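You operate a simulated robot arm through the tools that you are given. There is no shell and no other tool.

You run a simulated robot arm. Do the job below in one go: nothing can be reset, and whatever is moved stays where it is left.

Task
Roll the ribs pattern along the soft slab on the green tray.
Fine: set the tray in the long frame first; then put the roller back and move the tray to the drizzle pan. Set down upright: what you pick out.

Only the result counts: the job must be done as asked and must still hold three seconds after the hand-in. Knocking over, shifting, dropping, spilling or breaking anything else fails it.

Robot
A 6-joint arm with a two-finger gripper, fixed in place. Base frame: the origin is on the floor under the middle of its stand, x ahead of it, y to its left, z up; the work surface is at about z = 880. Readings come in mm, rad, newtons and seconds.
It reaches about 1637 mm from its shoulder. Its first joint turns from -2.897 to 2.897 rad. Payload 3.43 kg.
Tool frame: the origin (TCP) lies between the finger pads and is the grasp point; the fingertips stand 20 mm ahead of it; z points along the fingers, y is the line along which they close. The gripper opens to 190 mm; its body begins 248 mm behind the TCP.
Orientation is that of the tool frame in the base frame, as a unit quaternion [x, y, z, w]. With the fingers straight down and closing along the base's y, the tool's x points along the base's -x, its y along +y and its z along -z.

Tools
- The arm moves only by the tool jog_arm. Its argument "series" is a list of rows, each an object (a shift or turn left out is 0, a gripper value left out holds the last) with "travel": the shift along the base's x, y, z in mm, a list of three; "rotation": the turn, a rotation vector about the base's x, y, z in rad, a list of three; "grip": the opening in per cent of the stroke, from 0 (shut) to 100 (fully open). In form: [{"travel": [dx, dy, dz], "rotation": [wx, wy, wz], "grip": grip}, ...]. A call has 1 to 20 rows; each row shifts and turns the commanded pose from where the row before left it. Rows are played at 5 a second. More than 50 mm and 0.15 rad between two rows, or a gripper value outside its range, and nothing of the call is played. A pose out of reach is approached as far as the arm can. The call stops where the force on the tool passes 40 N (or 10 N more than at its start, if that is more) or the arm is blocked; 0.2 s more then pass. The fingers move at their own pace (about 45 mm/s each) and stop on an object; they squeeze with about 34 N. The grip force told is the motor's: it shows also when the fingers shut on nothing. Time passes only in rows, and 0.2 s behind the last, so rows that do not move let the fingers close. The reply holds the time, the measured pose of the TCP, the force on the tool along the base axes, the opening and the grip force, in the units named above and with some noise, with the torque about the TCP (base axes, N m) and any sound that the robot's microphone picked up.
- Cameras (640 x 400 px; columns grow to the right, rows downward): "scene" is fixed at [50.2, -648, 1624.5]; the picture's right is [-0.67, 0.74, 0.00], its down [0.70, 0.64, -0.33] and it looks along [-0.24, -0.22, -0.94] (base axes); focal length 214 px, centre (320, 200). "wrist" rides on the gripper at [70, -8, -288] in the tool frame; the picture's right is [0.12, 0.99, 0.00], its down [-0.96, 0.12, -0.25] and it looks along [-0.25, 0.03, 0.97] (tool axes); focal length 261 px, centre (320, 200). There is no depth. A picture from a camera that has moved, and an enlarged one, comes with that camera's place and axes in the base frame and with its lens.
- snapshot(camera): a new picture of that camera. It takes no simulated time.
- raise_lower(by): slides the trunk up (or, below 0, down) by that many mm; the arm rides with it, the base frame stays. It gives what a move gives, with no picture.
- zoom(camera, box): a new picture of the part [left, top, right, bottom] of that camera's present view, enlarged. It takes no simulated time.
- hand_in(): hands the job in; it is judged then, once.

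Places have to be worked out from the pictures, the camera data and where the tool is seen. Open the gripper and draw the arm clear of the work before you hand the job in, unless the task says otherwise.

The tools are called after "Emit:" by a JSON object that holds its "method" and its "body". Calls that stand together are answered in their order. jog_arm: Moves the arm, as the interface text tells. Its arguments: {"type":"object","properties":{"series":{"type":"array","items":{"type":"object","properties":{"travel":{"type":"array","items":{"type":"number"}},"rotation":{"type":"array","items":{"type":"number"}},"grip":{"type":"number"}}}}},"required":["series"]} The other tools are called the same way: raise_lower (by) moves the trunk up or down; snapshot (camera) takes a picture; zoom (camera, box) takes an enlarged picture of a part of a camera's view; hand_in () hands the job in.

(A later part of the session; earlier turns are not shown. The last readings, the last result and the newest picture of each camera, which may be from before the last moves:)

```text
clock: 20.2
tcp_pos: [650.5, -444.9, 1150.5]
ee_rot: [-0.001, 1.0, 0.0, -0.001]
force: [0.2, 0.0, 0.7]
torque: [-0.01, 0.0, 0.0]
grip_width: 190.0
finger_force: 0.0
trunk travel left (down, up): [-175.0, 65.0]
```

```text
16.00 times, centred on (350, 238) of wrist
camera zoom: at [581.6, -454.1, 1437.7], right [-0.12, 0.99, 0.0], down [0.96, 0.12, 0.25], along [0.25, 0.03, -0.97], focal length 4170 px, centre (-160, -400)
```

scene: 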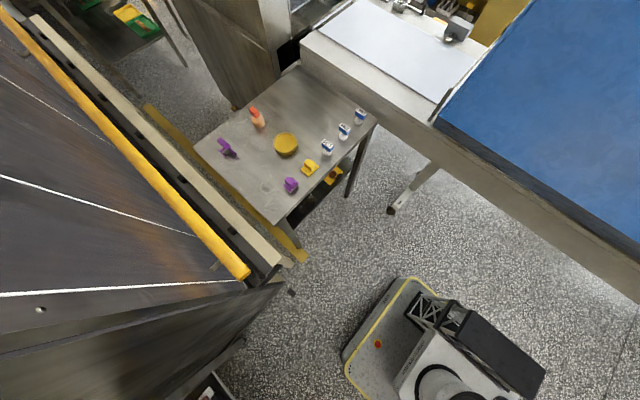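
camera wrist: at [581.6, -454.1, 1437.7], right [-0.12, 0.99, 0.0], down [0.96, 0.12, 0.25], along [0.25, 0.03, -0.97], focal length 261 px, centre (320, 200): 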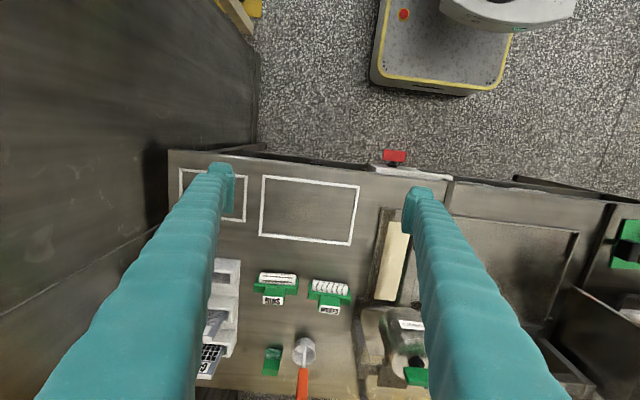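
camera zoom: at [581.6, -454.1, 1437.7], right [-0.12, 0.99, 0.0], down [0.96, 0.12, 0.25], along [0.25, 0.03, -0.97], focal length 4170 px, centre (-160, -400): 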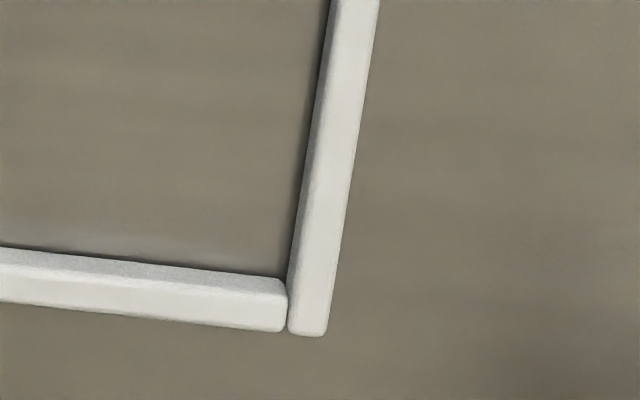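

The frame's inner opening is x 688–815, y −559…−361 (about 127 × 198 mm), centre (751, −460), with zero yaw. The tray (about 188 × 119 mm, yaw ≈ +0.096) fits with 4–5 mm of play each side. I'll move above the tray handle at about (744, 241), yaw to match and pre-close the fingers to about 50 mm.

Emit:
{"method": "jog_arm", "body": {"series": [{"travel": [6.2, 45.7, -3], "grip": 26}, {"travel": [6.2, 45.7, -3]}, {"travel": [6.2, 45.7, -3]}, {"travel": [6.2, 45.7, -3]}, {"travel": [6.2, 45.7, -3]}, {"travel": [6.2, 45.7, -3]}, {"travel": [6.2, 45.7, -3]}, {"travel": [6.2, 45.7, -3]}, {"travel": [6.2, 45.7, -3]}, {"travel": [6.2, 45.7, -3]}, {"travel": [6.2, 45.7, -3]}, {"travel": [6.2, 45.7, -3]}, {"travel": [6.2, 45.7, -3]}, {"travel": [6.2, 45.7, -3]}, {"travel": [6.2, 45.7, -3], "rotation": [0, 0, 0.096]}, {"travel": [0, 0, 0]}]}}

Emit:
{"method": "snapshot", "body": {"camera": "wrist"}}

Emit:
{"method": "zoom", "body": {"camera": "wrist", "box": [260, 150, 380, 230]}}

```text
clock: 23.6
tcp_pos: [743.0, 239.6, 1100.7]
ee_rot: [-0.048, 0.999, 0.0, 0.0]
force: [0.0, 0.6, -0.3]
torque: [0.0, 0.03, 0.01]
grip_width: 49.5
finger_force: 0.0
trunk travel left (down, up): [-175.0, 65.0]
```

```text
taken
camera wrist: at [675.0, 224.2, 1390.0], right [-0.21, 0.98, 0.0], down [0.95, 0.21, 0.25], along [0.24, 0.05, -0.97], focal length 261 px, centre (320, 200)
```

wrist: 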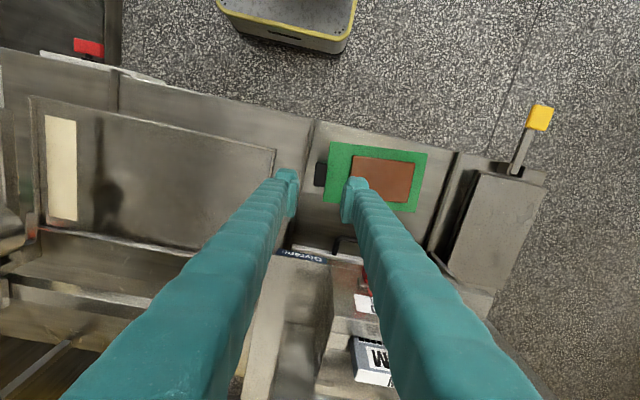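

```text
5.00 times, centred on (320, 190) of wrist
camera zoom: at [675.0, 224.2, 1390.0], right [-0.21, 0.98, 0.0], down [0.95, 0.21, 0.25], along [0.24, 0.05, -0.97], focal length 1303 px, centre (320, 250)
```

zoom: 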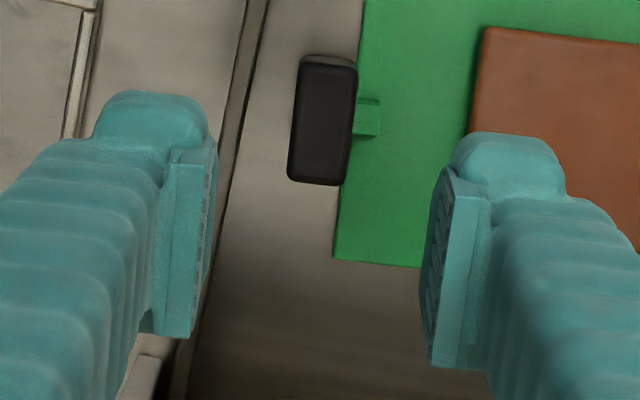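

The handle top is right under the TCP: it projects to (743.7, 240.0) and its yaw matches. I'll narrow the opening to about 41 mm to stay clear of the slab and descend to z ≈ 926.

Emit:
{"method": "jog_arm", "body": {"series": [{"travel": [0.6, 0.4, -40], "grip": 21.5}, {"travel": [0, 0, -40]}, {"travel": [0, 0, -40]}, {"travel": [0, 0, -30]}, {"travel": [0, 0, -12]}, {"travel": [0, 0, -12]}, {"travel": [0, 0, 0]}]}}

Emit:
{"method": "zoom", "body": {"camera": "wrist", "box": [240, 130, 400, 230]}}

```text
clock: 25.2
tcp_pos: [743.1, 241.0, 929.9]
ee_rot: [-0.048, 0.999, 0.0, -0.001]
force: [0.5, 0.2, 0.1]
torque: [-0.02, 0.01, -0.02]
grip_width: 40.9
finger_force: 0.1
trunk travel left (down, up): [-175.0, 65.0]
```

```text
4.00 times, centred on (320, 180) of wrist
camera zoom: at [675.3, 226.6, 1218.5], right [-0.21, 0.98, 0.0], down [0.95, 0.21, 0.25], along [0.24, 0.05, -0.97], focal length 1043 px, centre (320, 280)
```

zoom: 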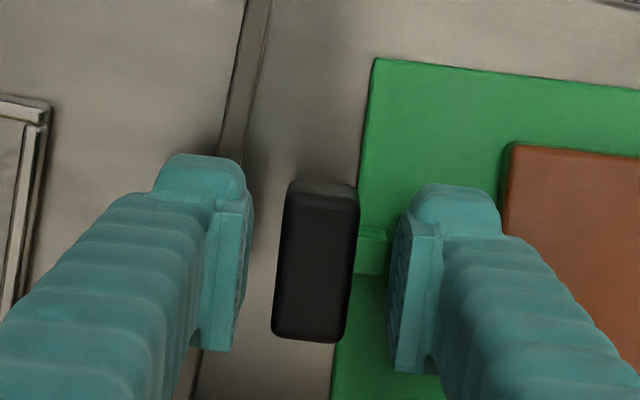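

The handle is centred between the pads with no contact. I'll lower 6 mm more for better coverage and close.

Emit:
{"method": "jog_arm", "body": {"series": [{"travel": [0.5, -0.5, -6]}, {"travel": [0, 0, 0]}, {"grip": 0}, {"grip": 0}, {"grip": 0}, {"grip": 0}, {"grip": 0}]}}

Emit:
{"method": "zoom", "body": {"camera": "wrist", "box": [240, 130, 400, 230]}}

```text
clock: 26.8
tcp_pos: [744.4, 240.3, 924.8]
ee_rot: [-0.048, 0.999, 0.0, 0.0]
force: [0.2, 0.3, 0.3]
torque: [0.05, -0.05, -0.04]
grip_width: 21.2
finger_force: 33.6
trunk travel left (down, up): [-175.0, 65.0]
```

```text
4.00 times, centred on (320, 180) of wrist
camera zoom: at [675.9, 225.7, 1212.8], right [-0.21, 0.98, 0.0], down [0.95, 0.21, 0.25], along [0.24, 0.05, -0.97], focal length 1043 px, centre (320, 280)
```

zoom: 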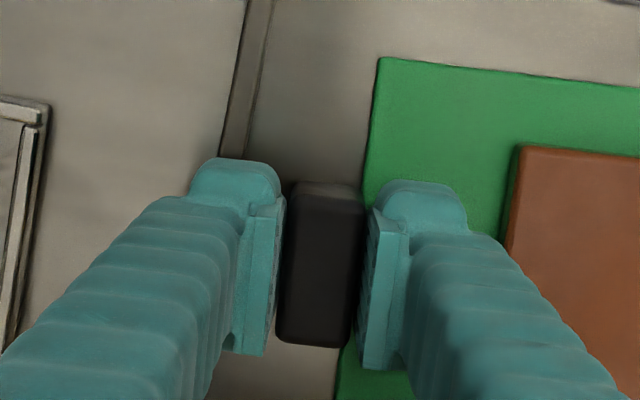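

The handle is gripped at 21.2 mm with 33.6 N. I'll lift gently by 30 mm and check weight, torque and tilt.

Emit:
{"method": "jog_arm", "body": {"series": [{"travel": [0, 0, 5]}, {"travel": [0, 0, 10]}, {"travel": [0, 0, 15]}, {"travel": [0, 0, 20]}, {"travel": [0, 0, 0]}]}}

Emit:
{"method": "snapshot", "body": {"camera": "wrist"}}

```text
clock: 28.0
tcp_pos: [744.0, 239.7, 974.4]
ee_rot: [-0.048, 0.999, 0.0, 0.0]
force: [0.4, 0.3, -1.6]
torque: [-0.17, 0.0, 0.02]
grip_width: 20.9
finger_force: 33.9
trunk travel left (down, up): [-175.0, 65.0]
```

```text
taken
camera wrist: at [676.0, 224.0, 1262.5], right [-0.21, 0.98, 0.0], down [0.95, 0.21, 0.25], along [0.24, 0.05, -0.97], focal length 261 px, centre (320, 200)
```

wrist: 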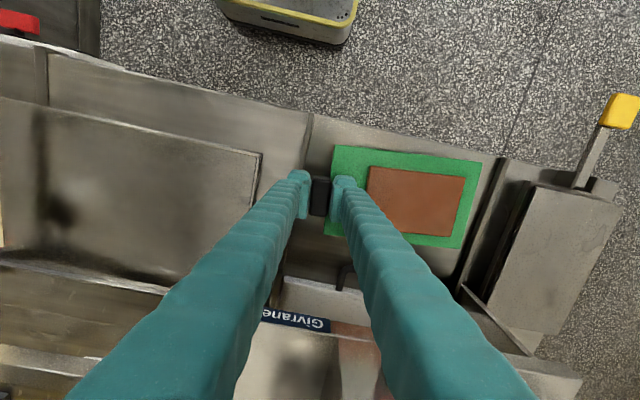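

The tray is lifted level (about 1.8 N). I'll raise it to z ≈ 1110, draw it in to x ≈ 664, undo the yaw, and start carrying it toward the long frame.

Emit:
{"method": "jog_arm", "body": {"series": [{"travel": [-10, 0, 25], "rotation": [0, 0, -0.03]}, {"travel": [-20, 0, 35], "rotation": [0, 0, -0.03]}, {"travel": [-20, -10, 35], "rotation": [0, 0, -0.036]}, {"travel": [-20, -20, 30]}, {"travel": [-10, -30, 10]}, {"travel": [0, -40, 0]}, {"travel": [0, -42, 0]}, {"travel": [0, -42, 0]}, {"travel": [0, -42, 0]}, {"travel": [0, -42, 0]}, {"travel": [0, -42, 0]}, {"travel": [0, -42, 0]}, {"travel": [0, -42, 0]}, {"travel": [0, -42, 0]}, {"travel": [0, -42, 0]}, {"travel": [0, -42, 0]}, {"travel": [0, -42, 0]}, {"travel": [0, -42, 0]}, {"travel": [0, -30, 0]}, {"travel": [0, -15, 0]}]}}

Emit:
{"method": "snapshot", "body": {"camera": "wrist"}}

```text
clock: 32.2
tcp_pos: [663.1, -409.9, 1109.2]
ee_rot: [0.0, 1.0, 0.0, 0.0]
force: [0.1, -0.3, -2.0]
torque: [-0.22, 0.02, -0.04]
grip_width: 20.7
finger_force: 34.0
trunk travel left (down, up): [-175.0, 65.0]
```

```text
taken
camera wrist: at [594.3, -419.0, 1397.5], right [-0.12, 0.99, 0.0], down [0.96, 0.12, 0.25], along [0.25, 0.03, -0.97], focal length 261 px, centre (320, 200)
```

wrist: 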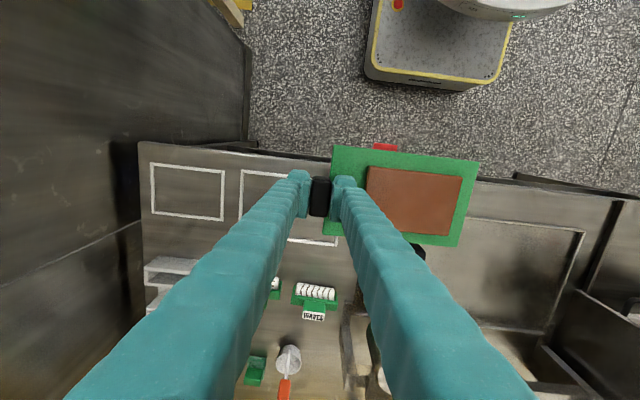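

I'll finish moving in y first (staying clear of the Felvora arm), then in x, to hover over the frame.

Emit:
{"method": "jog_arm", "body": {"series": [{"travel": [0, -25, 0]}, {"travel": [0, -40, 0]}, {"travel": [0, -40, 0]}, {"travel": [10, -30, 0]}, {"travel": [25, -15, -10]}, {"travel": [25, -6, -20]}, {"travel": [20, -0.5, -20]}, {"travel": [8, 0, -10]}, {"travel": [0, 0, 0]}]}}

Emit:
{"method": "snapshot", "body": {"camera": "wrist"}}

Emit:
{"method": "zoom", "body": {"camera": "wrist", "box": [290, 120, 490, 245]}}

```text
clock: 34.2
tcp_pos: [751.5, -566.1, 1049.9]
ee_rot: [0.0, 1.0, 0.0, 0.0]
force: [-0.1, 0.8, -1.7]
torque: [-0.17, 0.0, 0.03]
grip_width: 20.5
finger_force: 33.8
trunk travel left (down, up): [-175.0, 65.0]
```

```text
taken
camera wrist: at [683.2, -574.6, 1338.0], right [-0.12, 0.99, 0.0], down [0.96, 0.12, 0.25], along [0.25, 0.03, -0.97], focal length 261 px, centre (320, 200)
```

wrist: 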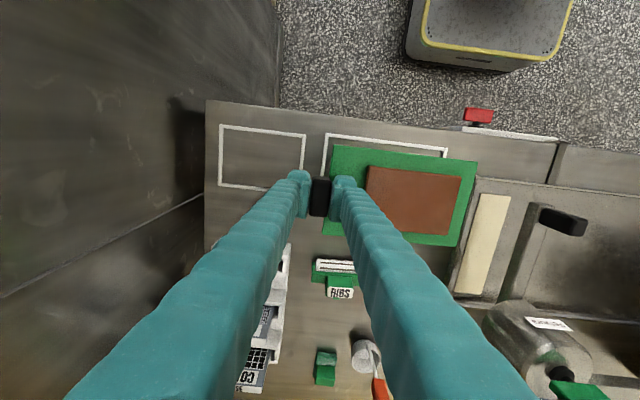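

```text
3.20 times, centred on (390, 182) of wrist
camera zoom: at [683.2, -574.6, 1338.0], right [-0.12, 0.99, 0.0], down [0.96, 0.12, 0.25], along [0.25, 0.03, -0.97], focal length 834 px, centre (96, 256)
```

zoom: 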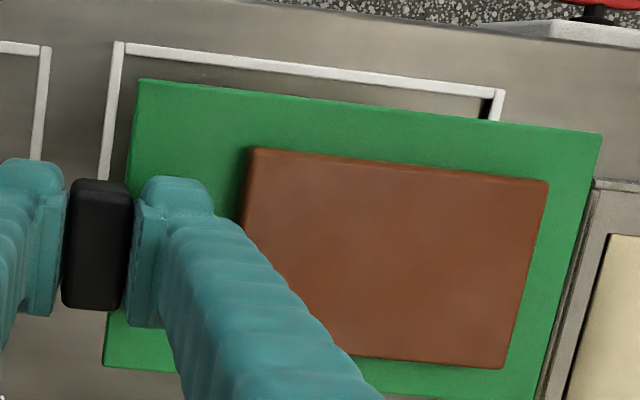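

The tray hovers over the frame with yaw aligned, but it looks about 3 mm too far in +x and 3 mm short in +y. I'll apply that correction, descend to about 25 mm above the frame and re-check.

Emit:
{"method": "jog_arm", "body": {"series": [{"travel": [-3, 3, -25]}, {"travel": [0, 0, -35]}, {"travel": [0, 0, -25]}, {"travel": [0, 0, -10]}, {"travel": [0, 0, 0]}]}}

Emit:
{"method": "zoom", "body": {"camera": "wrist", "box": [290, 120, 490, 245]}}

Emit:
{"method": "zoom", "body": {"camera": "wrist", "box": [310, 130, 370, 170]}}

Emit:
{"method": "zoom", "body": {"camera": "wrist", "box": [430, 135, 490, 175]}}

Emit:
{"method": "zoom", "body": {"camera": "wrist", "box": [415, 215, 475, 255]}}

```text
clock: 35.4
tcp_pos: [750.6, -561.6, 954.5]
ee_rot: [-0.001, 1.0, 0.0, 0.0]
force: [-0.4, -0.3, -2.3]
torque: [-0.14, 0.01, -0.04]
grip_width: 20.8
finger_force: 33.9
trunk travel left (down, up): [-175.0, 65.0]
```

```text
3.20 times, centred on (390, 182) of wrist
camera zoom: at [680.5, -570.5, 1242.4], right [-0.12, 0.99, 0.0], down [0.96, 0.12, 0.25], along [0.25, 0.03, -0.97], focal length 834 px, centre (96, 256)
```

zoom: 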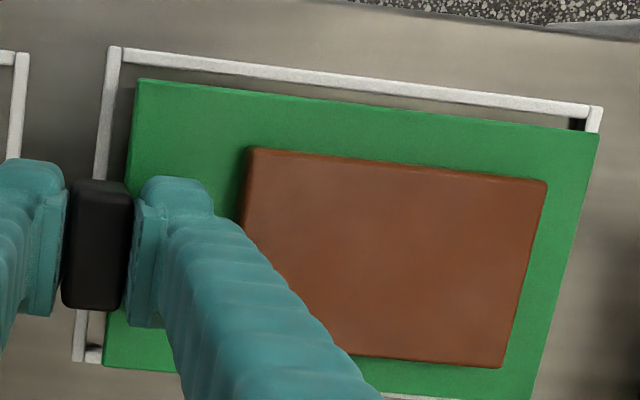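

```text
10.00 times, centred on (340, 150) of wrist
camera zoom: at [680.5, -570.5, 1242.4], right [-0.12, 0.99, 0.0], down [0.96, 0.12, 0.25], along [0.25, 0.03, -0.97], focal length 2606 px, centre (120, 700)
```

zoom: 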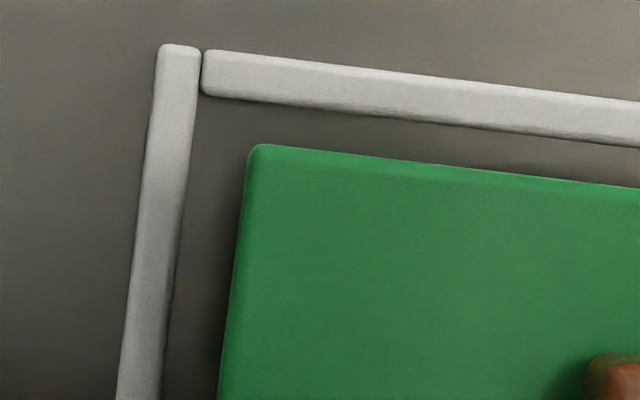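

```text
10.00 times, centred on (460, 155) of wrist
camera zoom: at [680.5, -570.5, 1242.4], right [-0.12, 0.99, 0.0], down [0.96, 0.12, 0.25], along [0.25, 0.03, -0.97], focal length 2606 px, centre (-1080, 650)
```

zoom: 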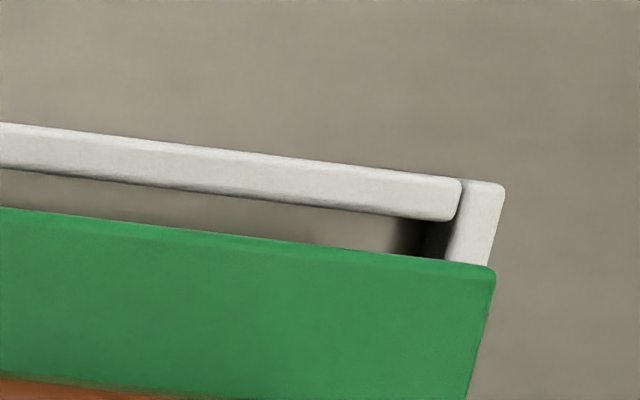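

```text
10.00 times, centred on (445, 235) of wrist
camera zoom: at [680.5, -570.5, 1242.4], right [-0.12, 0.99, 0.0], down [0.96, 0.12, 0.25], along [0.25, 0.03, -0.97], focal length 2606 px, centre (-930, -150)
```

zoom: 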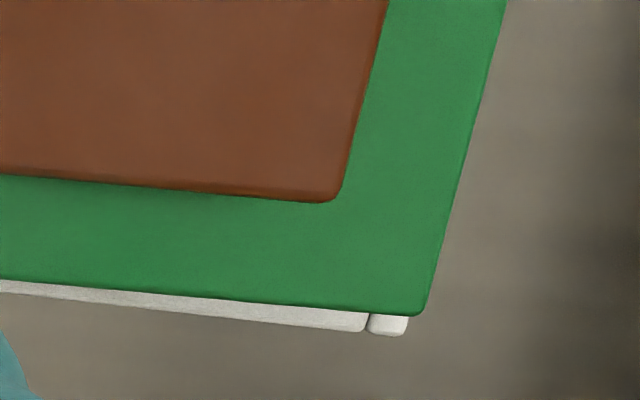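

The gaps are now about 4.5 mm in x and 5–6 mm in y, all good. The tray droops about 0.044 rad at the far end, so I'll level it with a small roll about x (compensating the y shift) and lower in small steps while watching the force.

Emit:
{"method": "jog_arm", "body": {"series": [{"travel": [0, -2.2, 0], "rotation": [0.044, 0, 0]}, {"travel": [0, 0, -12]}, {"travel": [0, 0, -8]}, {"travel": [0, 0, -3]}, {"travel": [0, 0, 0]}]}}

Emit:
{"method": "zoom", "body": {"camera": "wrist", "box": [290, 120, 490, 245]}}

```text
clock: 36.6
tcp_pos: [750.1, -564.1, 931.1]
ee_rot: [0.0, 1.0, 0.022, 0.0]
force: [-0.5, 0.5, -1.7]
torque: [-0.21, 0.03, -0.02]
grip_width: 20.7
finger_force: 34.3
trunk travel left (down, up): [-175.0, 65.0]
```

```text
3.20 times, centred on (390, 182) of wrist
camera zoom: at [679.6, -586.0, 1218.6], right [-0.12, 0.99, 0.04], down [0.96, 0.1, 0.25], along [0.25, 0.07, -0.97], focal length 834 px, centre (96, 256)
```

zoom: 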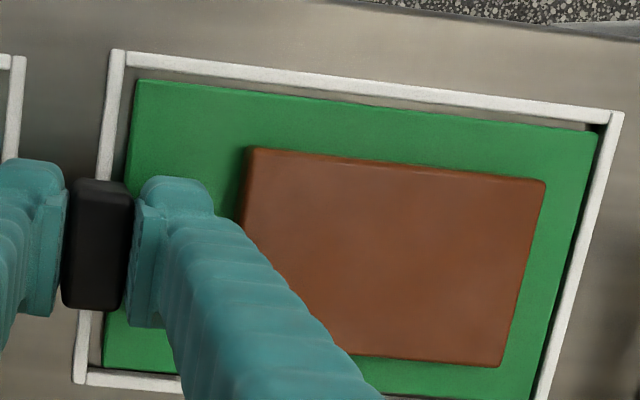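

The gaps look even all round, with roughly 6 mm left to go. I'll lower in small steps until contact.

Emit:
{"method": "jog_arm", "body": {"series": [{"travel": [0, 0, -2.5]}, {"travel": [0, 0, -2]}, {"travel": [0, 0, -1]}, {"travel": [0, 0, 0]}]}}

Emit:
{"method": "zoom", "body": {"camera": "wrist", "box": [290, 120, 490, 245]}}

```text
clock: 37.6
tcp_pos: [749.5, -564.8, 925.6]
ee_rot: [-0.001, 1.0, 0.022, 0.0]
force: [-0.1, -0.5, -0.6]
torque: [-0.08, -0.04, -0.01]
grip_width: 21.1
finger_force: 33.8
trunk travel left (down, up): [-175.0, 65.0]
```

```text
3.20 times, centred on (390, 182) of wrist
camera zoom: at [680.4, -585.9, 1213.5], right [-0.12, 0.99, 0.04], down [0.96, 0.1, 0.25], along [0.25, 0.07, -0.97], focal length 834 px, centre (96, 256)
```

zoom: 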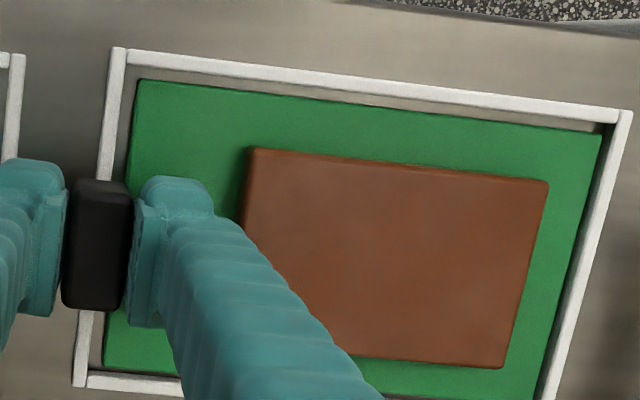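

The load is partly carried by the table now (force −0.6 N). I'll lower 1.5 mm more.

Emit:
{"method": "jog_arm", "body": {"series": [{"travel": [0, 0, -0.8]}, {"travel": [0, 0, -0.7]}, {"travel": [0, 0, 0]}]}}

```text
clock: 38.4
tcp_pos: [749.4, -564.5, 923.6]
ee_rot: [0.0, 1.0, 0.022, 0.0]
force: [0.0, 0.4, -1.5]
torque: [-0.09, -0.07, 0.04]
grip_width: 21.0
finger_force: 34.3
trunk travel left (down, up): [-175.0, 65.0]
```

The reading is noisy and not clearly in contact yet, so I'll continue with fine steps.

Emit:
{"method": "jog_arm", "body": {"series": [{"travel": [0, 0, -1]}, {"travel": [0, 0, 0]}, {"travel": [0, 0, 0]}]}}

Emit:
{"method": "jog_arm", "body": {"series": [{"travel": [0, 0, -1]}, {"travel": [0, 0, 0]}, {"travel": [0, 0, 0]}]}}

```text
clock: 39.2
tcp_pos: [750.2, -565.1, 924.3]
ee_rot: [-0.001, 1.0, 0.022, 0.001]
force: [1.3, -3.6, 10.9]
torque: [-0.11, 0.19, 0.07]
grip_width: 20.8
finger_force: 34.2
trunk travel left (down, up): [-175.0, 65.0]
```

```text
clock: 40.0
tcp_pos: [750.4, -563.7, 925.1]
ee_rot: [0.0, 1.0, 0.022, 0.001]
force: [3.9, -8.0, 25.4]
torque: [-0.16, -0.09, 0.06]
grip_width: 20.8
finger_force: 33.8
trunk travel left (down, up): [-175.0, 65.0]
```

The tray is firmly seated (25 N). I'll back off about 1.8 mm to relieve the load, then open the gripper to about 41 mm.

Emit:
{"method": "jog_arm", "body": {"series": [{"travel": [0, 0, 1.7]}, {"travel": [0, 0, 0]}]}}

Emit:
{"method": "jog_arm", "body": {"series": [{"grip": 21.5}, {"travel": [0, 0, 0]}, {"travel": [0, 0, 0]}, {"travel": [0, 0, 0]}]}}

Emit:
{"method": "zoom", "body": {"camera": "wrist", "box": [290, 120, 490, 245]}}

```text
clock: 40.6
tcp_pos: [749.7, -564.5, 925.0]
ee_rot: [0.0, 1.0, 0.023, 0.0]
force: [-1.2, -3.1, 11.9]
torque: [-0.09, -0.42, -0.05]
grip_width: 20.8
finger_force: 34.0
trunk travel left (down, up): [-175.0, 65.0]
```

```text
clock: 41.6
tcp_pos: [750.1, -565.4, 924.7]
ee_rot: [0.0, 1.0, 0.022, -0.001]
force: [0.1, -0.2, -0.2]
torque: [-0.01, 0.01, -0.01]
grip_width: 41.0
finger_force: 0.2
trunk travel left (down, up): [-175.0, 65.0]
```

```text
3.20 times, centred on (390, 182) of wrist
camera zoom: at [680.6, -586.3, 1211.7], right [-0.12, 0.99, 0.04], down [0.96, 0.1, 0.25], along [0.25, 0.07, -0.97], focal length 834 px, centre (96, 256)
```

zoom: 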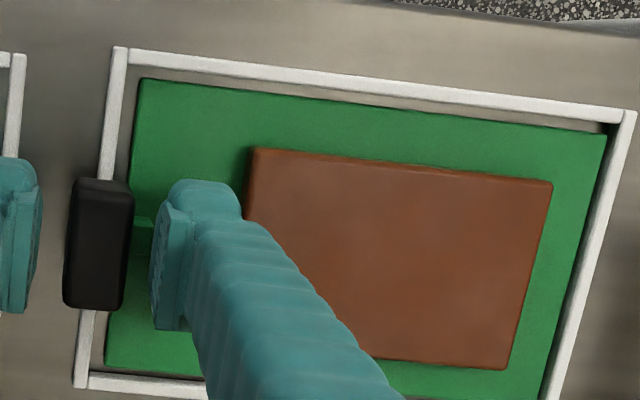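

The tray sits in the frame. I'll raise straight up, undo the small tilt, and move back to view and measure the tray and slab in the frame.

Emit:
{"method": "jog_arm", "body": {"series": [{"travel": [0, 0, 20]}, {"travel": [0, 0, 40]}, {"travel": [0, 0, 40], "rotation": [-0.044, 0, 0]}, {"travel": [0, 0, 40]}, {"travel": [-20, 30, 20]}, {"travel": [-35, 35, 0], "grip": 100}, {"travel": [-35, 30, 10]}, {"travel": [0, 0, 0]}, {"travel": [0, 0, 0]}]}}

Emit:
{"method": "snapshot", "body": {"camera": "wrist"}}

Emit:
{"method": "zoom", "body": {"camera": "wrist", "box": [250, 150, 410, 250]}}

```text
clock: 43.6
tcp_pos: [662.9, -470.5, 1095.4]
ee_rot: [0.0, 1.0, 0.001, -0.001]
force: [0.8, 0.0, 0.1]
torque: [0.01, 0.01, 0.01]
grip_width: 129.8
finger_force: 0.1
trunk travel left (down, up): [-175.0, 65.0]
```

```text
taken
camera wrist: at [593.0, -479.9, 1383.1], right [-0.12, 0.99, 0.0], down [0.96, 0.12, 0.25], along [0.25, 0.03, -0.97], focal length 261 px, centre (320, 200)
```

wrist: 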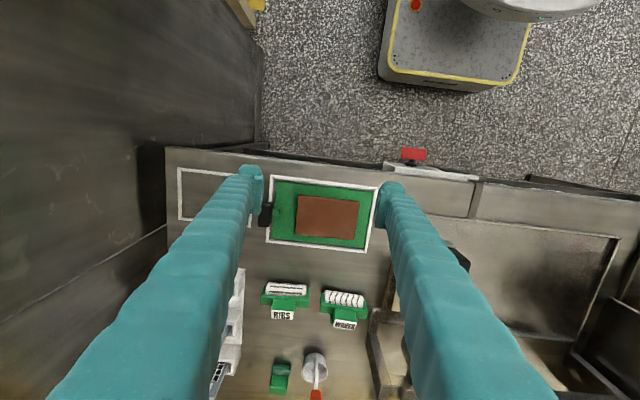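

```text
4.00 times, centred on (330, 200) of wrist
camera zoom: at [593.0, -479.9, 1383.1], right [-0.12, 0.99, 0.0], down [0.96, 0.12, 0.25], along [0.25, 0.03, -0.97], focal length 1043 px, centre (280, 200)
```

zoom: 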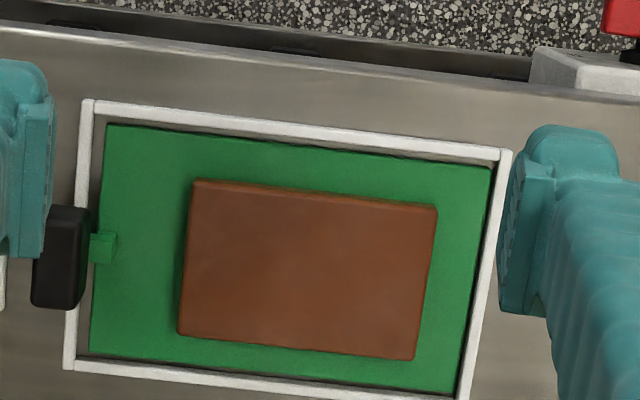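

The tray lies flat inside the frame, with the slab top at x 710–789, y −507…−389. Next I'll measure the roller's lean from the +y side with high zoom before grasping it.

Emit:
{"method": "jog_arm", "body": {"series": [{"travel": [0, 10, 45]}, {"travel": [20, 14, 28], "rotation": [0, 0, -0.15]}, {"travel": [23, 14, 0], "rotation": [0, 0, -0.15]}, {"travel": [23, 14, 0], "rotation": [0, 0, -0.15]}, {"travel": [23, 14, 0], "rotation": [0, 0, -0.15]}, {"travel": [23, 14, 0], "rotation": [0, 0, -0.15]}, {"travel": [23, 14, 0], "rotation": [0, 0, -0.15]}, {"travel": [23, 14, 0], "rotation": [0, 0, -0.15]}, {"travel": [23, 14, 0], "rotation": [0, 0, -0.15]}, {"travel": [23, 14, 0], "rotation": [0, 0, -0.15]}, {"travel": [23, 14, 0], "rotation": [0, 0, -0.15]}, {"travel": [21, 14, 0], "rotation": [0, 0, -0.0708]}, {"rotation": [-0.15, 0, 0]}, {"rotation": [-0.15, 0, 0]}, {"rotation": [-0.15, 0, 0]}, {"rotation": [-0.15, 0, 0]}, {"rotation": [0, 0, 0]}]}}

Emit:
{"method": "zoom", "body": {"camera": "wrist", "box": [316, 150, 348, 200]}}

Emit:
{"method": "zoom", "body": {"camera": "wrist", "box": [308, 140, 360, 200]}}

```text
clock: 47.2
tcp_pos: [907.8, -305.5, 1167.8]
ee_rot: [0.676, 0.675, -0.21, 0.209]
force: [-0.3, 0.9, 0.0]
torque: [0.03, 0.0, 0.0]
grip_width: 190.1
finger_force: 0.0
trunk travel left (down, up): [-175.0, 65.0]
```

```text
8.00 times, centred on (332, 175) of wrist
camera zoom: at [899.7, -84.5, 1365.3], right [0.99, 0.1, -0.07], down [0.12, -0.65, 0.75], along [0.03, -0.75, -0.66], focal length 2085 px, centre (224, 400)
```

zoom: 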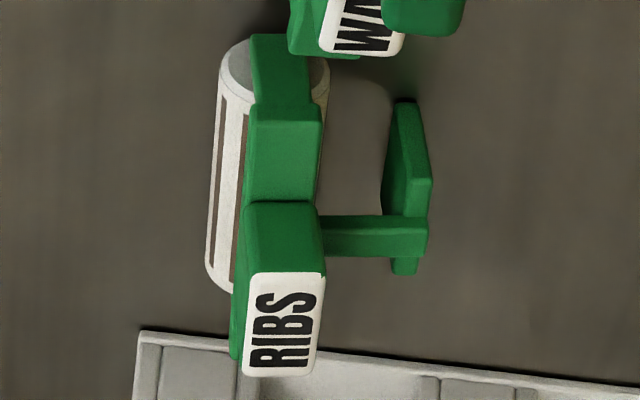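

```text
6.67 times, centred on (334, 170) of wrist
camera zoom: at [899.7, -84.5, 1365.3], right [0.99, 0.1, -0.07], down [0.12, -0.65, 0.75], along [0.03, -0.75, -0.66], focal length 1738 px, centre (227, 400)
```

zoom: 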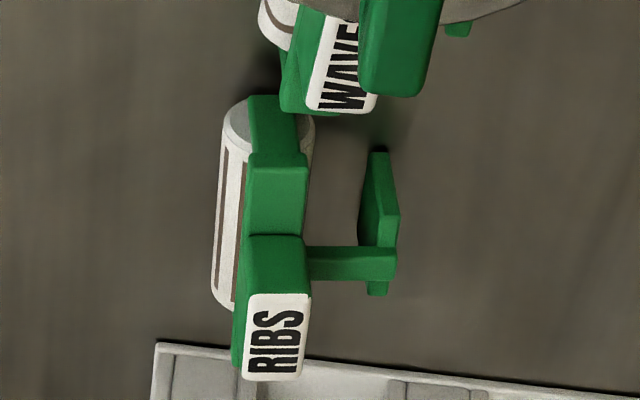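

Lean is about 0.15 rad, and the handle spans z ≈ 931–959 with its centre at about (929.5, −511). The rear bar's top lies about 5 mm below where my fingertips would go. I'll un-tilt and move above the handle with a 44 mm opening and matching yaw.

Emit:
{"method": "jog_arm", "body": {"series": [{"travel": [0, -20, 0], "rotation": [0.15, 0, 0], "grip": 23}, {"travel": [0, -20, 0], "rotation": [0.15, 0, 0]}, {"travel": [0, -20, 0], "rotation": [0.15, 0, 0]}, {"travel": [0, -20, 0], "rotation": [0.15, 0, 0]}, {"travel": [5.5, -32, -20], "rotation": [0, 0, 0.048]}, {"travel": [5.5, -32, -30]}, {"travel": [5.5, -32, -30]}, {"travel": [5.2, -29.3, -25]}, {"travel": [0, 0, 0]}]}}

Emit:
{"method": "snapshot", "body": {"camera": "wrist"}}

Emit:
{"method": "zoom", "body": {"camera": "wrist", "box": [270, 150, 370, 220]}}

```text
clock: 49.2
tcp_pos: [928.9, -513.4, 1062.7]
ee_rot: [0.689, 0.725, -0.001, 0.0]
force: [0.7, -0.3, 0.1]
torque: [0.05, 0.05, -0.03]
grip_width: 43.9
finger_force: 0.0
trunk travel left (down, up): [-175.0, 65.0]
```

```text
taken
camera wrist: at [917.4, -443.8, 1350.3], right [0.99, 0.17, 0.0], down [0.16, -0.96, 0.25], along [0.04, -0.24, -0.97], focal length 261 px, centre (320, 200)
```

wrist: 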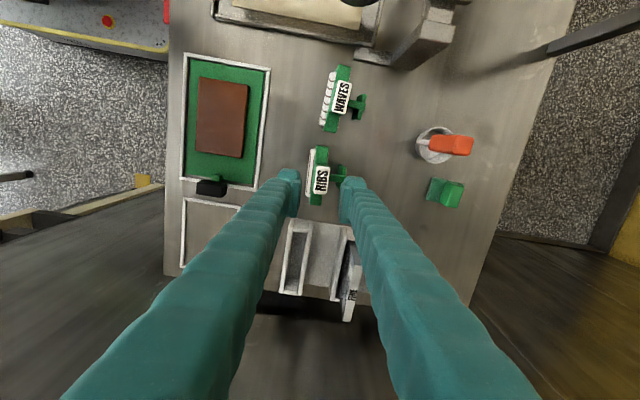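

```text
5.71 times, centred on (320, 185) of wrist
camera zoom: at [917.4, -443.8, 1350.3], right [0.99, 0.17, 0.0], down [0.16, -0.96, 0.25], along [0.04, -0.24, -0.97], focal length 1489 px, centre (320, 286)
```

zoom: 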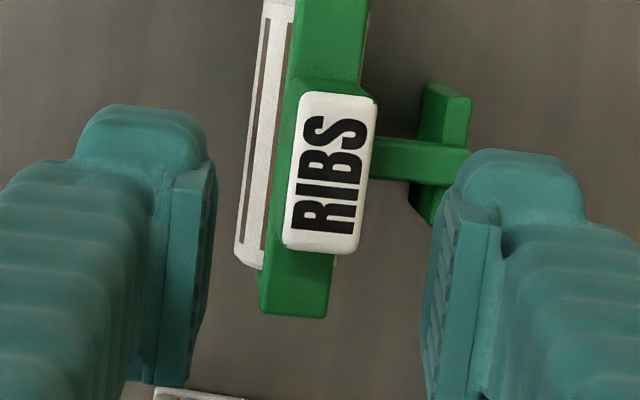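

The label centre projects to (931.2, −511.3, 959), so I need about +1.6 mm in x and +2 mm in y. I'll tilt to match the handle lean, descend partway and verify.

Emit:
{"method": "jog_arm", "body": {"series": [{"travel": [1.6, 2.0, -20], "rotation": [-0.0075, 0.1498, 0]}, {"travel": [0, 0, -35]}, {"travel": [0, 0, -25]}, {"travel": [0, 0, -8]}, {"travel": [0, 0, 0]}, {"travel": [0, 0, 0]}]}}

Emit:
{"method": "zoom", "body": {"camera": "wrist", "box": [270, 150, 370, 220]}}

```text
clock: 50.0
tcp_pos: [909.0, -501.0, 983.5]
ee_rot: [0.688, 0.722, -0.053, -0.045]
force: [0.4, -1.4, 26.7]
torque: [0.17, -0.76, -0.09]
grip_width: 42.6
finger_force: 0.1
out of reach, approached as far as the arm can: row 1
trunk travel left (down, up): [-175.0, 65.0]
stopped in row 3: the force on the tool passed its limit at 61 N (the readings are from after the stop); the commanded pose is now the measured one
```

```text
5.71 times, centred on (320, 185) of wrist
camera zoom: at [937.7, -426.6, 1269.2], right [0.98, 0.16, -0.14], down [0.19, -0.95, 0.24], along [-0.09, -0.26, -0.96], focal length 1489 px, centre (320, 286)
```

zoom: 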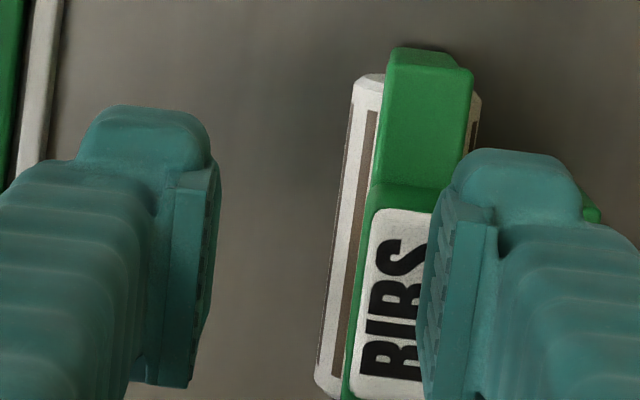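

The tilted pose at that height was out of reach, so the tool drifted about 20 mm and the finger pressed on the handle top. I'll raise the trunk by 65 mm, which lifts the tool straight off and also extends reach.

Emit:
{"method": "raise_lower", "body": {"by": 65}}

Emit:
{"method": "snapshot", "body": {"camera": "wrist"}}

Emit:
{"method": "zoom", "body": {"camera": "wrist", "box": [290, 140, 390, 240]}}

```text
clock: 51.0
tcp_pos: [910.7, -500.4, 1044.7]
ee_rot: [0.687, 0.723, -0.055, -0.047]
force: [-0.4, 0.7, 0.3]
torque: [-0.01, -0.03, -0.02]
grip_width: 43.8
finger_force: 0.1
trunk travel left (down, up): [-240.0, 0.0]
```

```text
taken
camera wrist: at [939.5, -427.4, 1330.3], right [0.98, 0.17, -0.14], down [0.2, -0.95, 0.23], along [-0.1, -0.26, -0.96], focal length 261 px, centre (320, 200)
```

wrist: 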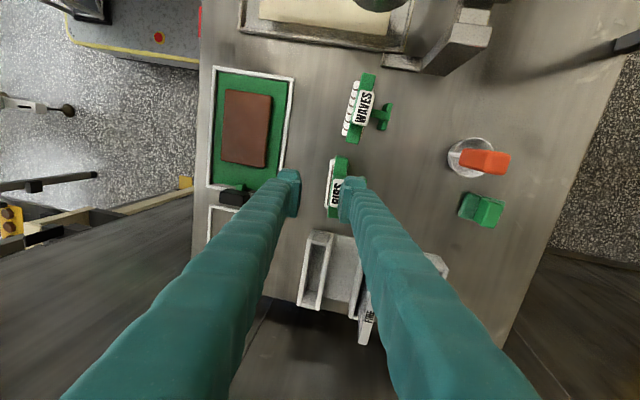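

```text
4.00 times, centred on (340, 190) of wrist
camera zoom: at [939.5, -427.4, 1330.3], right [0.98, 0.17, -0.14], down [0.2, -0.95, 0.23], along [-0.1, -0.26, -0.96], focal length 1043 px, centre (240, 240)
```

zoom: 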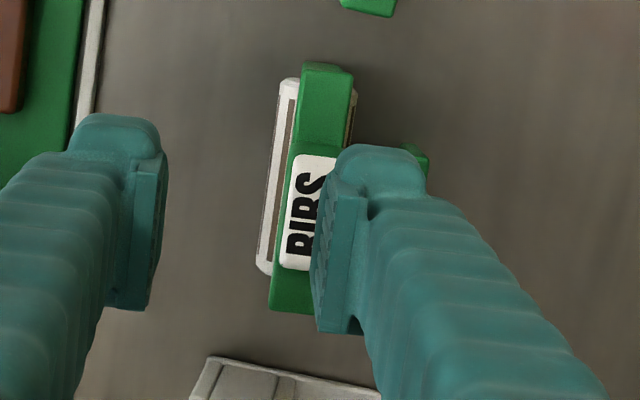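

The roller still stands in place. With the extra reach I'll shift to the handle (+20, −11 mm), staying at this height, and re-check alignment.

Emit:
{"method": "jog_arm", "body": {"series": [{"travel": [10, -5.5, 0]}, {"travel": [10, -5.5, 0]}, {"travel": [0, 0, 0]}, {"travel": [0, 0, 0]}]}}

Emit:
{"method": "zoom", "body": {"camera": "wrist", "box": [270, 140, 370, 220]}}

```text
clock: 52.0
tcp_pos: [929.9, -512.3, 1046.6]
ee_rot: [0.688, 0.722, -0.054, -0.046]
force: [-0.5, -0.3, -0.8]
torque: [0.0, 0.02, -0.02]
grip_width: 43.8
finger_force: 0.1
trunk travel left (down, up): [-240.0, 0.0]
```

```text
5.00 times, centred on (320, 180) of wrist
camera zoom: at [959.8, -438.8, 1331.4], right [0.98, 0.17, -0.14], down [0.2, -0.95, 0.24], along [-0.09, -0.26, -0.96], focal length 1303 px, centre (320, 300)
```

zoom: 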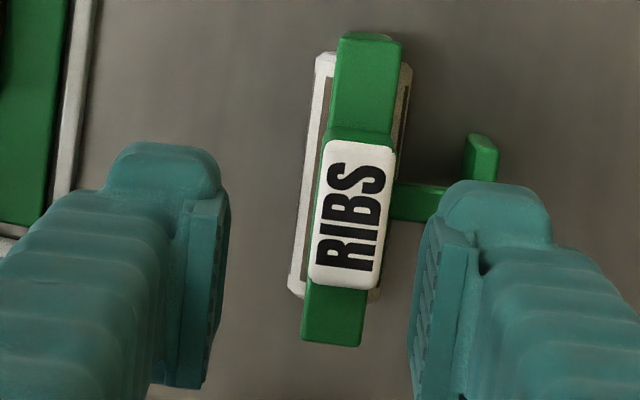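

The roller was nudged slightly: its label centre now projects to about (927.5, −511) with a small yaw change. I'll correct by (−3, +1.4) mm and −0.02 rad, and descend carefully to just above engagement.

Emit:
{"method": "jog_arm", "body": {"series": [{"travel": [-3, 1.4, -20], "rotation": [0, 0, -0.02]}, {"travel": [0, 0, -20]}, {"travel": [0, 0, -15]}, {"travel": [0, 0, 0]}, {"travel": [0, 0, 0]}]}}

Emit:
{"method": "zoom", "body": {"camera": "wrist", "box": [270, 140, 370, 220]}}

```text
clock: 53.2
tcp_pos: [927.5, -509.4, 991.0]
ee_rot: [0.695, 0.715, -0.053, -0.046]
force: [0.0, -0.4, 0.6]
torque: [0.0, 0.01, 0.0]
grip_width: 43.7
finger_force: 0.0
trunk travel left (down, up): [-240.0, 0.0]
```

```text
5.00 times, centred on (320, 180) of wrist
camera zoom: at [958.4, -436.5, 1276.3], right [0.98, 0.15, -0.14], down [0.18, -0.96, 0.24], along [-0.1, -0.26, -0.96], focal length 1303 px, centre (320, 300)
```

zoom: 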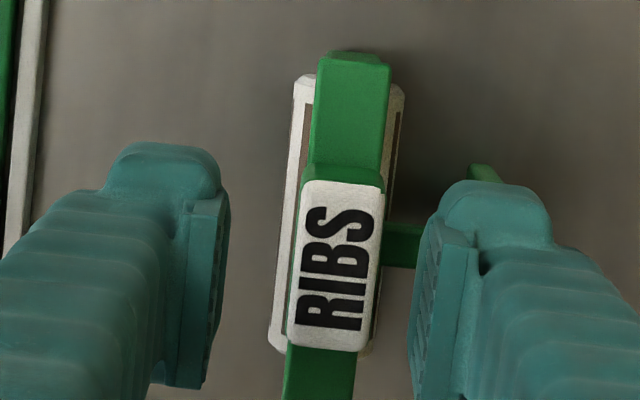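

The label is at (927.9, −511.4) and the TCP at (927.5, −509.4), so x is aligned and y needs about −1.5 mm. I'll descend the last 36 mm and check before closing.

Emit:
{"method": "jog_arm", "body": {"series": [{"travel": [0, -1.5, -15]}, {"travel": [0, 0, -12]}, {"travel": [0, 0, -9]}, {"travel": [0, 0, 0]}, {"travel": [0, 0, 0]}]}}

Emit:
{"method": "zoom", "body": {"camera": "wrist", "box": [270, 140, 370, 220]}}

```text
clock: 54.4
tcp_pos: [925.6, -510.4, 954.0]
ee_rot: [0.696, 0.715, -0.053, -0.047]
force: [-0.3, -0.7, -0.4]
torque: [-0.02, -0.02, 0.02]
grip_width: 43.8
finger_force: 0.1
trunk travel left (down, up): [-240.0, 0.0]
```

```text
5.00 times, centred on (320, 180) of wrist
camera zoom: at [957.9, -438.2, 1240.2], right [0.98, 0.15, -0.14], down [0.18, -0.96, 0.24], along [-0.1, -0.26, -0.96], focal length 1303 px, centre (320, 300)
```

zoom: 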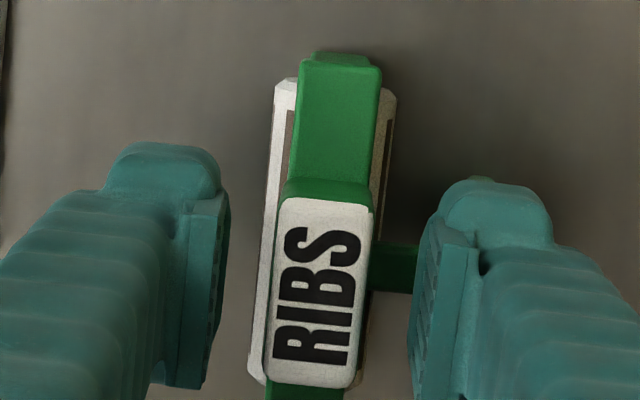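

The handle is now centred between the pads with no contact force. Closing the gripper.

Emit:
{"method": "jog_arm", "body": {"series": [{"grip": 0}, {"grip": 0}, {"grip": 0}, {"grip": 0}, {"grip": 0}]}}

Emit:
{"method": "zoom", "body": {"camera": "wrist", "box": [270, 140, 370, 220]}}

```text
clock: 55.6
tcp_pos: [926.1, -510.4, 954.8]
ee_rot: [0.696, 0.715, -0.053, -0.047]
force: [0.4, -0.2, -0.1]
torque: [0.02, -0.01, 0.03]
grip_width: 20.7
finger_force: 34.0
trunk travel left (down, up): [-240.0, 0.0]
```

```text
5.00 times, centred on (320, 180) of wrist
camera zoom: at [957.9, -438.2, 1240.2], right [0.98, 0.15, -0.14], down [0.18, -0.96, 0.24], along [-0.1, -0.26, -0.96], focal length 1303 px, centre (320, 300)
```

zoom: 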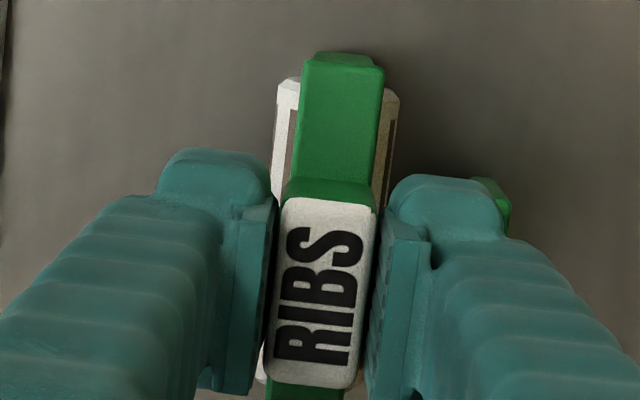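

Gripped at 20.7 mm. I'll lift straight up in small then larger steps and check the load.

Emit:
{"method": "jog_arm", "body": {"series": [{"travel": [0, 0, 5]}, {"travel": [0, 0, 10]}, {"travel": [0, 0, 20]}, {"travel": [0, 0, 30]}, {"travel": [0, 0, 20]}, {"travel": [0, 0, 0]}]}}

Emit:
{"method": "snapshot", "body": {"camera": "wrist"}}

```text
clock: 57.0
tcp_pos: [926.9, -510.1, 1039.2]
ee_rot: [0.696, 0.715, -0.054, -0.046]
force: [0.3, -0.4, -1.5]
torque: [-0.01, -0.01, 0.0]
grip_width: 20.7
finger_force: 33.9
trunk travel left (down, up): [-240.0, 0.0]
```

```text
taken
camera wrist: at [958.3, -439.0, 1324.5], right [0.98, 0.15, -0.14], down [0.18, -0.96, 0.24], along [-0.1, -0.26, -0.96], focal length 261 px, centre (320, 200)
```

wrist: 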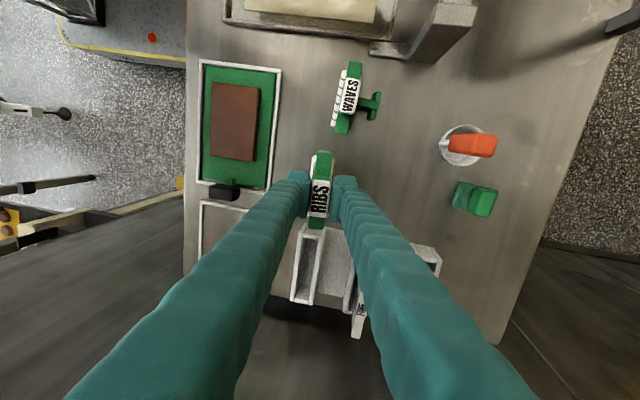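

The roller is held (about 1.5 N). I'll straighten it upright, yaw it +90° so the drum axis runs along x, and bring it above the +y end of the slab.

Emit:
{"method": "jog_arm", "body": {"series": [{"travel": [0, 0, 25]}, {"travel": [0, 0, 15], "rotation": [0.0104, -0.1415, 0]}, {"travel": [-16, 10.7, 0], "rotation": [0, 0, 0.15]}, {"travel": [-16, 10.7, 0], "rotation": [0, 0, 0.15]}, {"travel": [-16, 10.7, 0], "rotation": [0, 0, 0.15]}, {"travel": [-16, 10.7, 0], "rotation": [0, 0, 0.15]}, {"travel": [-16, 10.7, 0], "rotation": [0, 0, 0.15]}, {"travel": [-16, 10.7, 0], "rotation": [0, 0, 0.15]}, {"travel": [-16, 10.7, 0], "rotation": [0, 0, 0.15]}, {"travel": [-16, 10.7, 0], "rotation": [0, 0, 0.15]}, {"travel": [-16, 10.7, 0], "rotation": [0, 0, 0.15]}, {"travel": [-16, 10.7, 0], "rotation": [0, 0, 0.15]}, {"travel": [-17, 11, 0], "rotation": [0, 0, 0.043]}, {"travel": [0, 0, 0]}, {"travel": [0, 0, 0]}]}}

Emit:
{"method": "snapshot", "body": {"camera": "wrist"}}

Emit:
{"method": "zoom", "body": {"camera": "wrist", "box": [240, 140, 400, 260]}}

```text
clock: 60.2
tcp_pos: [747.7, -393.3, 1079.6]
ee_rot: [0.0, 1.0, 0.0, 0.0]
force: [0.3, -0.2, -1.8]
torque: [-0.04, 0.02, -0.01]
grip_width: 21.0
finger_force: 34.7
trunk travel left (down, up): [-240.0, 0.0]
```

```text
taken
camera wrist: at [678.4, -401.7, 1367.4], right [-0.12, 0.99, 0.0], down [0.96, 0.12, 0.25], along [0.25, 0.03, -0.97], focal length 261 px, centre (320, 200)
```

wrist: 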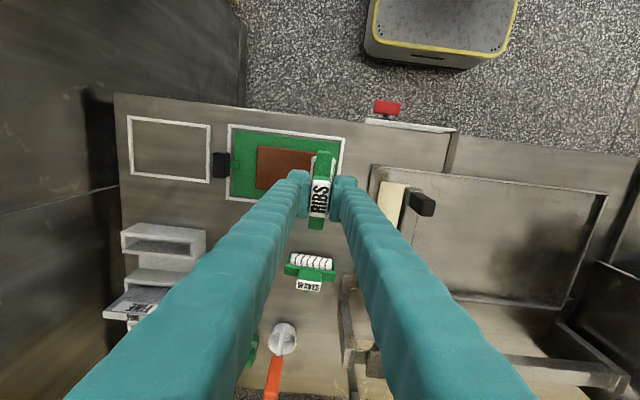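

```text
3.33 times, centred on (320, 200) of wrist
camera zoom: at [678.4, -401.7, 1367.4], right [-0.12, 0.99, 0.0], down [0.96, 0.12, 0.25], along [0.25, 0.03, -0.97], focal length 869 px, centre (320, 200)
```

zoom: 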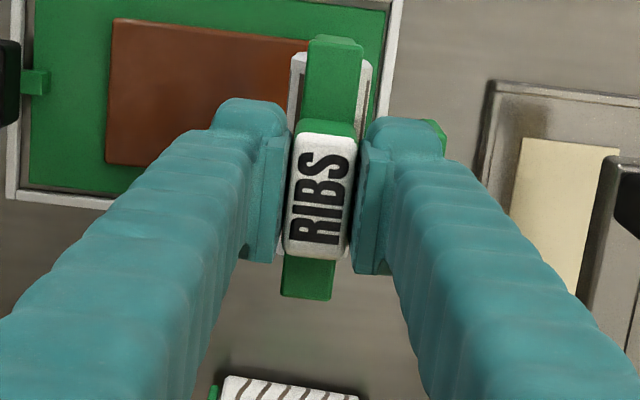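

The roller is centred above the slab's +y end. I'll add a small forward tilt (0.06 rad about x) to keep its rear foot clear, centre it in x, and descend to about 10 mm above expected contact.

Emit:
{"method": "jog_arm", "body": {"series": [{"travel": [1.5, -2, -10], "rotation": [0.06, 0, 0]}, {"travel": [1.5, -2, -30]}, {"travel": [0, 0, -30]}, {"travel": [0, 0, -18]}, {"travel": [0, 0, -6]}, {"travel": [0, 0, 0]}, {"travel": [0, 0, 0]}]}}

Emit:
{"method": "zoom", "body": {"camera": "wrist", "box": [240, 120, 400, 240]}}

```text
clock: 61.8
tcp_pos: [751.1, -397.5, 984.6]
ee_rot: [0.001, 1.0, 0.031, 0.001]
force: [0.4, -0.2, -1.5]
torque: [0.02, -0.02, -0.02]
grip_width: 20.8
finger_force: 34.0
trunk travel left (down, up): [-240.0, 0.0]
```

```text
3.33 times, centred on (320, 180) of wrist
camera zoom: at [682.6, -424.3, 1271.5], right [-0.12, 0.99, 0.06], down [0.96, 0.1, 0.25], along [0.25, 0.09, -0.97], focal length 869 px, centre (320, 267)
```

zoom: 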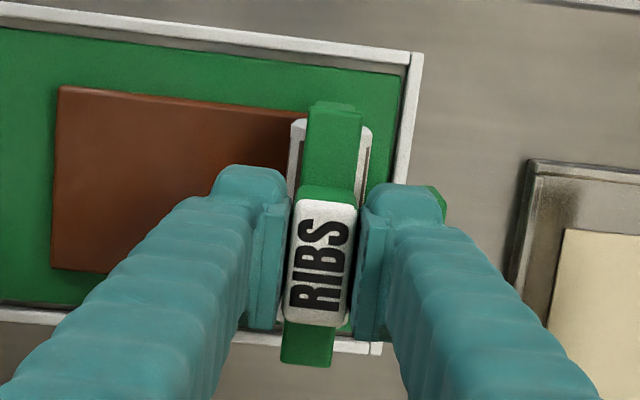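

About 10 mm above expected contact now. I'll step down while watching the vertical force.

Emit:
{"method": "jog_arm", "body": {"series": [{"travel": [0, 0, -4]}, {"travel": [0, 0, -2]}, {"travel": [0, 0, -1]}, {"travel": [0, 0, 0]}]}}

Emit:
{"method": "jog_arm", "body": {"series": [{"travel": [0, 0, -1]}, {"travel": [0, 0, 0]}]}}

Emit:
{"method": "jog_arm", "body": {"series": [{"travel": [0, 0, -1]}, {"travel": [0, 0, 0]}]}}

```text
clock: 62.8
tcp_pos: [751.5, -398.1, 978.4]
ee_rot: [0.001, 1.0, 0.031, 0.0]
force: [0.3, -0.3, -1.6]
torque: [-0.02, 0.0, 0.01]
grip_width: 20.9
finger_force: 33.5
trunk travel left (down, up): [-240.0, 0.0]
```

```text
clock: 63.4
tcp_pos: [751.9, -397.4, 976.8]
ee_rot: [0.001, 1.0, 0.03, -0.001]
force: [0.3, -0.3, -1.7]
torque: [-0.02, 0.02, -0.01]
grip_width: 20.9
finger_force: 34.2
trunk travel left (down, up): [-240.0, 0.0]
```

```text
clock: 64.0
tcp_pos: [751.6, -397.9, 974.9]
ee_rot: [0.001, 1.0, 0.031, 0.0]
force: [0.4, 0.0, -1.6]
torque: [-0.02, 0.0, 0.0]
grip_width: 20.7
finger_force: 34.3
trunk travel left (down, up): [-240.0, 0.0]
```

No contact yet (still −1.6 N of roller weight). I'll continue in 1 mm steps.

Emit:
{"method": "jog_arm", "body": {"series": [{"travel": [0, 0, -1]}, {"travel": [0, 0, 0]}]}}

Emit:
{"method": "jog_arm", "body": {"series": [{"travel": [0, 0, -1]}, {"travel": [0, 0, 0]}]}}

Emit:
{"method": "jog_arm", "body": {"series": [{"travel": [0, 0, -0.7]}, {"travel": [0, 0, 0]}]}}

```text
clock: 64.6
tcp_pos: [752.3, -399.0, 975.2]
ee_rot: [0.002, 1.0, 0.03, 0.0]
force: [1.4, -0.4, 0.2]
torque: [-0.02, -0.07, -0.01]
grip_width: 20.8
finger_force: 34.3
trunk travel left (down, up): [-240.0, 0.0]
```

```text
clock: 65.2
tcp_pos: [752.5, -398.0, 975.3]
ee_rot: [0.001, 1.0, 0.03, 0.002]
force: [-1.9, -0.5, 10.7]
torque: [0.07, -0.32, 0.01]
grip_width: 20.7
finger_force: 34.4
trunk travel left (down, up): [-240.0, 0.0]
```

```text
clock: 65.8
tcp_pos: [752.0, -398.6, 974.0]
ee_rot: [0.001, 1.0, 0.03, 0.001]
force: [0.6, -0.5, 18.2]
torque: [0.1, -0.48, 0.01]
grip_width: 20.8
finger_force: 34.1
trunk travel left (down, up): [-240.0, 0.0]
```

Contact was made at z ≈ 975. The −0.48 N·m torque about y says the +x end of the drum bears more. I'll ease off slightly and level the drum with a small −0.012 rad turn about y.

Emit:
{"method": "jog_arm", "body": {"series": [{"travel": [0, 0, 0.5], "rotation": [0, -0.012, 0]}, {"travel": [0, 0, 0]}, {"travel": [0, 0, 0]}]}}

```text
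clock: 66.6
tcp_pos: [751.5, -397.7, 973.6]
ee_rot: [0.001, 1.0, 0.03, 0.006]
force: [-2.2, -0.3, 14.9]
torque: [0.05, 0.66, 0.02]
grip_width: 21.0
finger_force: 34.9
trunk travel left (down, up): [-240.0, 0.0]
```

That overcorrected (the load is now on the −x end), so the level point is about halfway. I'll rotate back by +0.0065.

Emit:
{"method": "jog_arm", "body": {"series": [{"travel": [0, 0, 0], "rotation": [0, 0.0065, 0]}, {"travel": [0, 0, 0]}, {"travel": [0, 0, 0]}]}}

```text
clock: 67.4
tcp_pos: [752.3, -398.4, 973.8]
ee_rot: [0.0, 1.0, 0.031, 0.003]
force: [2.0, -0.5, 11.7]
torque: [0.06, -0.45, -0.01]
grip_width: 20.9
finger_force: 33.9
trunk travel left (down, up): [-240.0, 0.0]
```

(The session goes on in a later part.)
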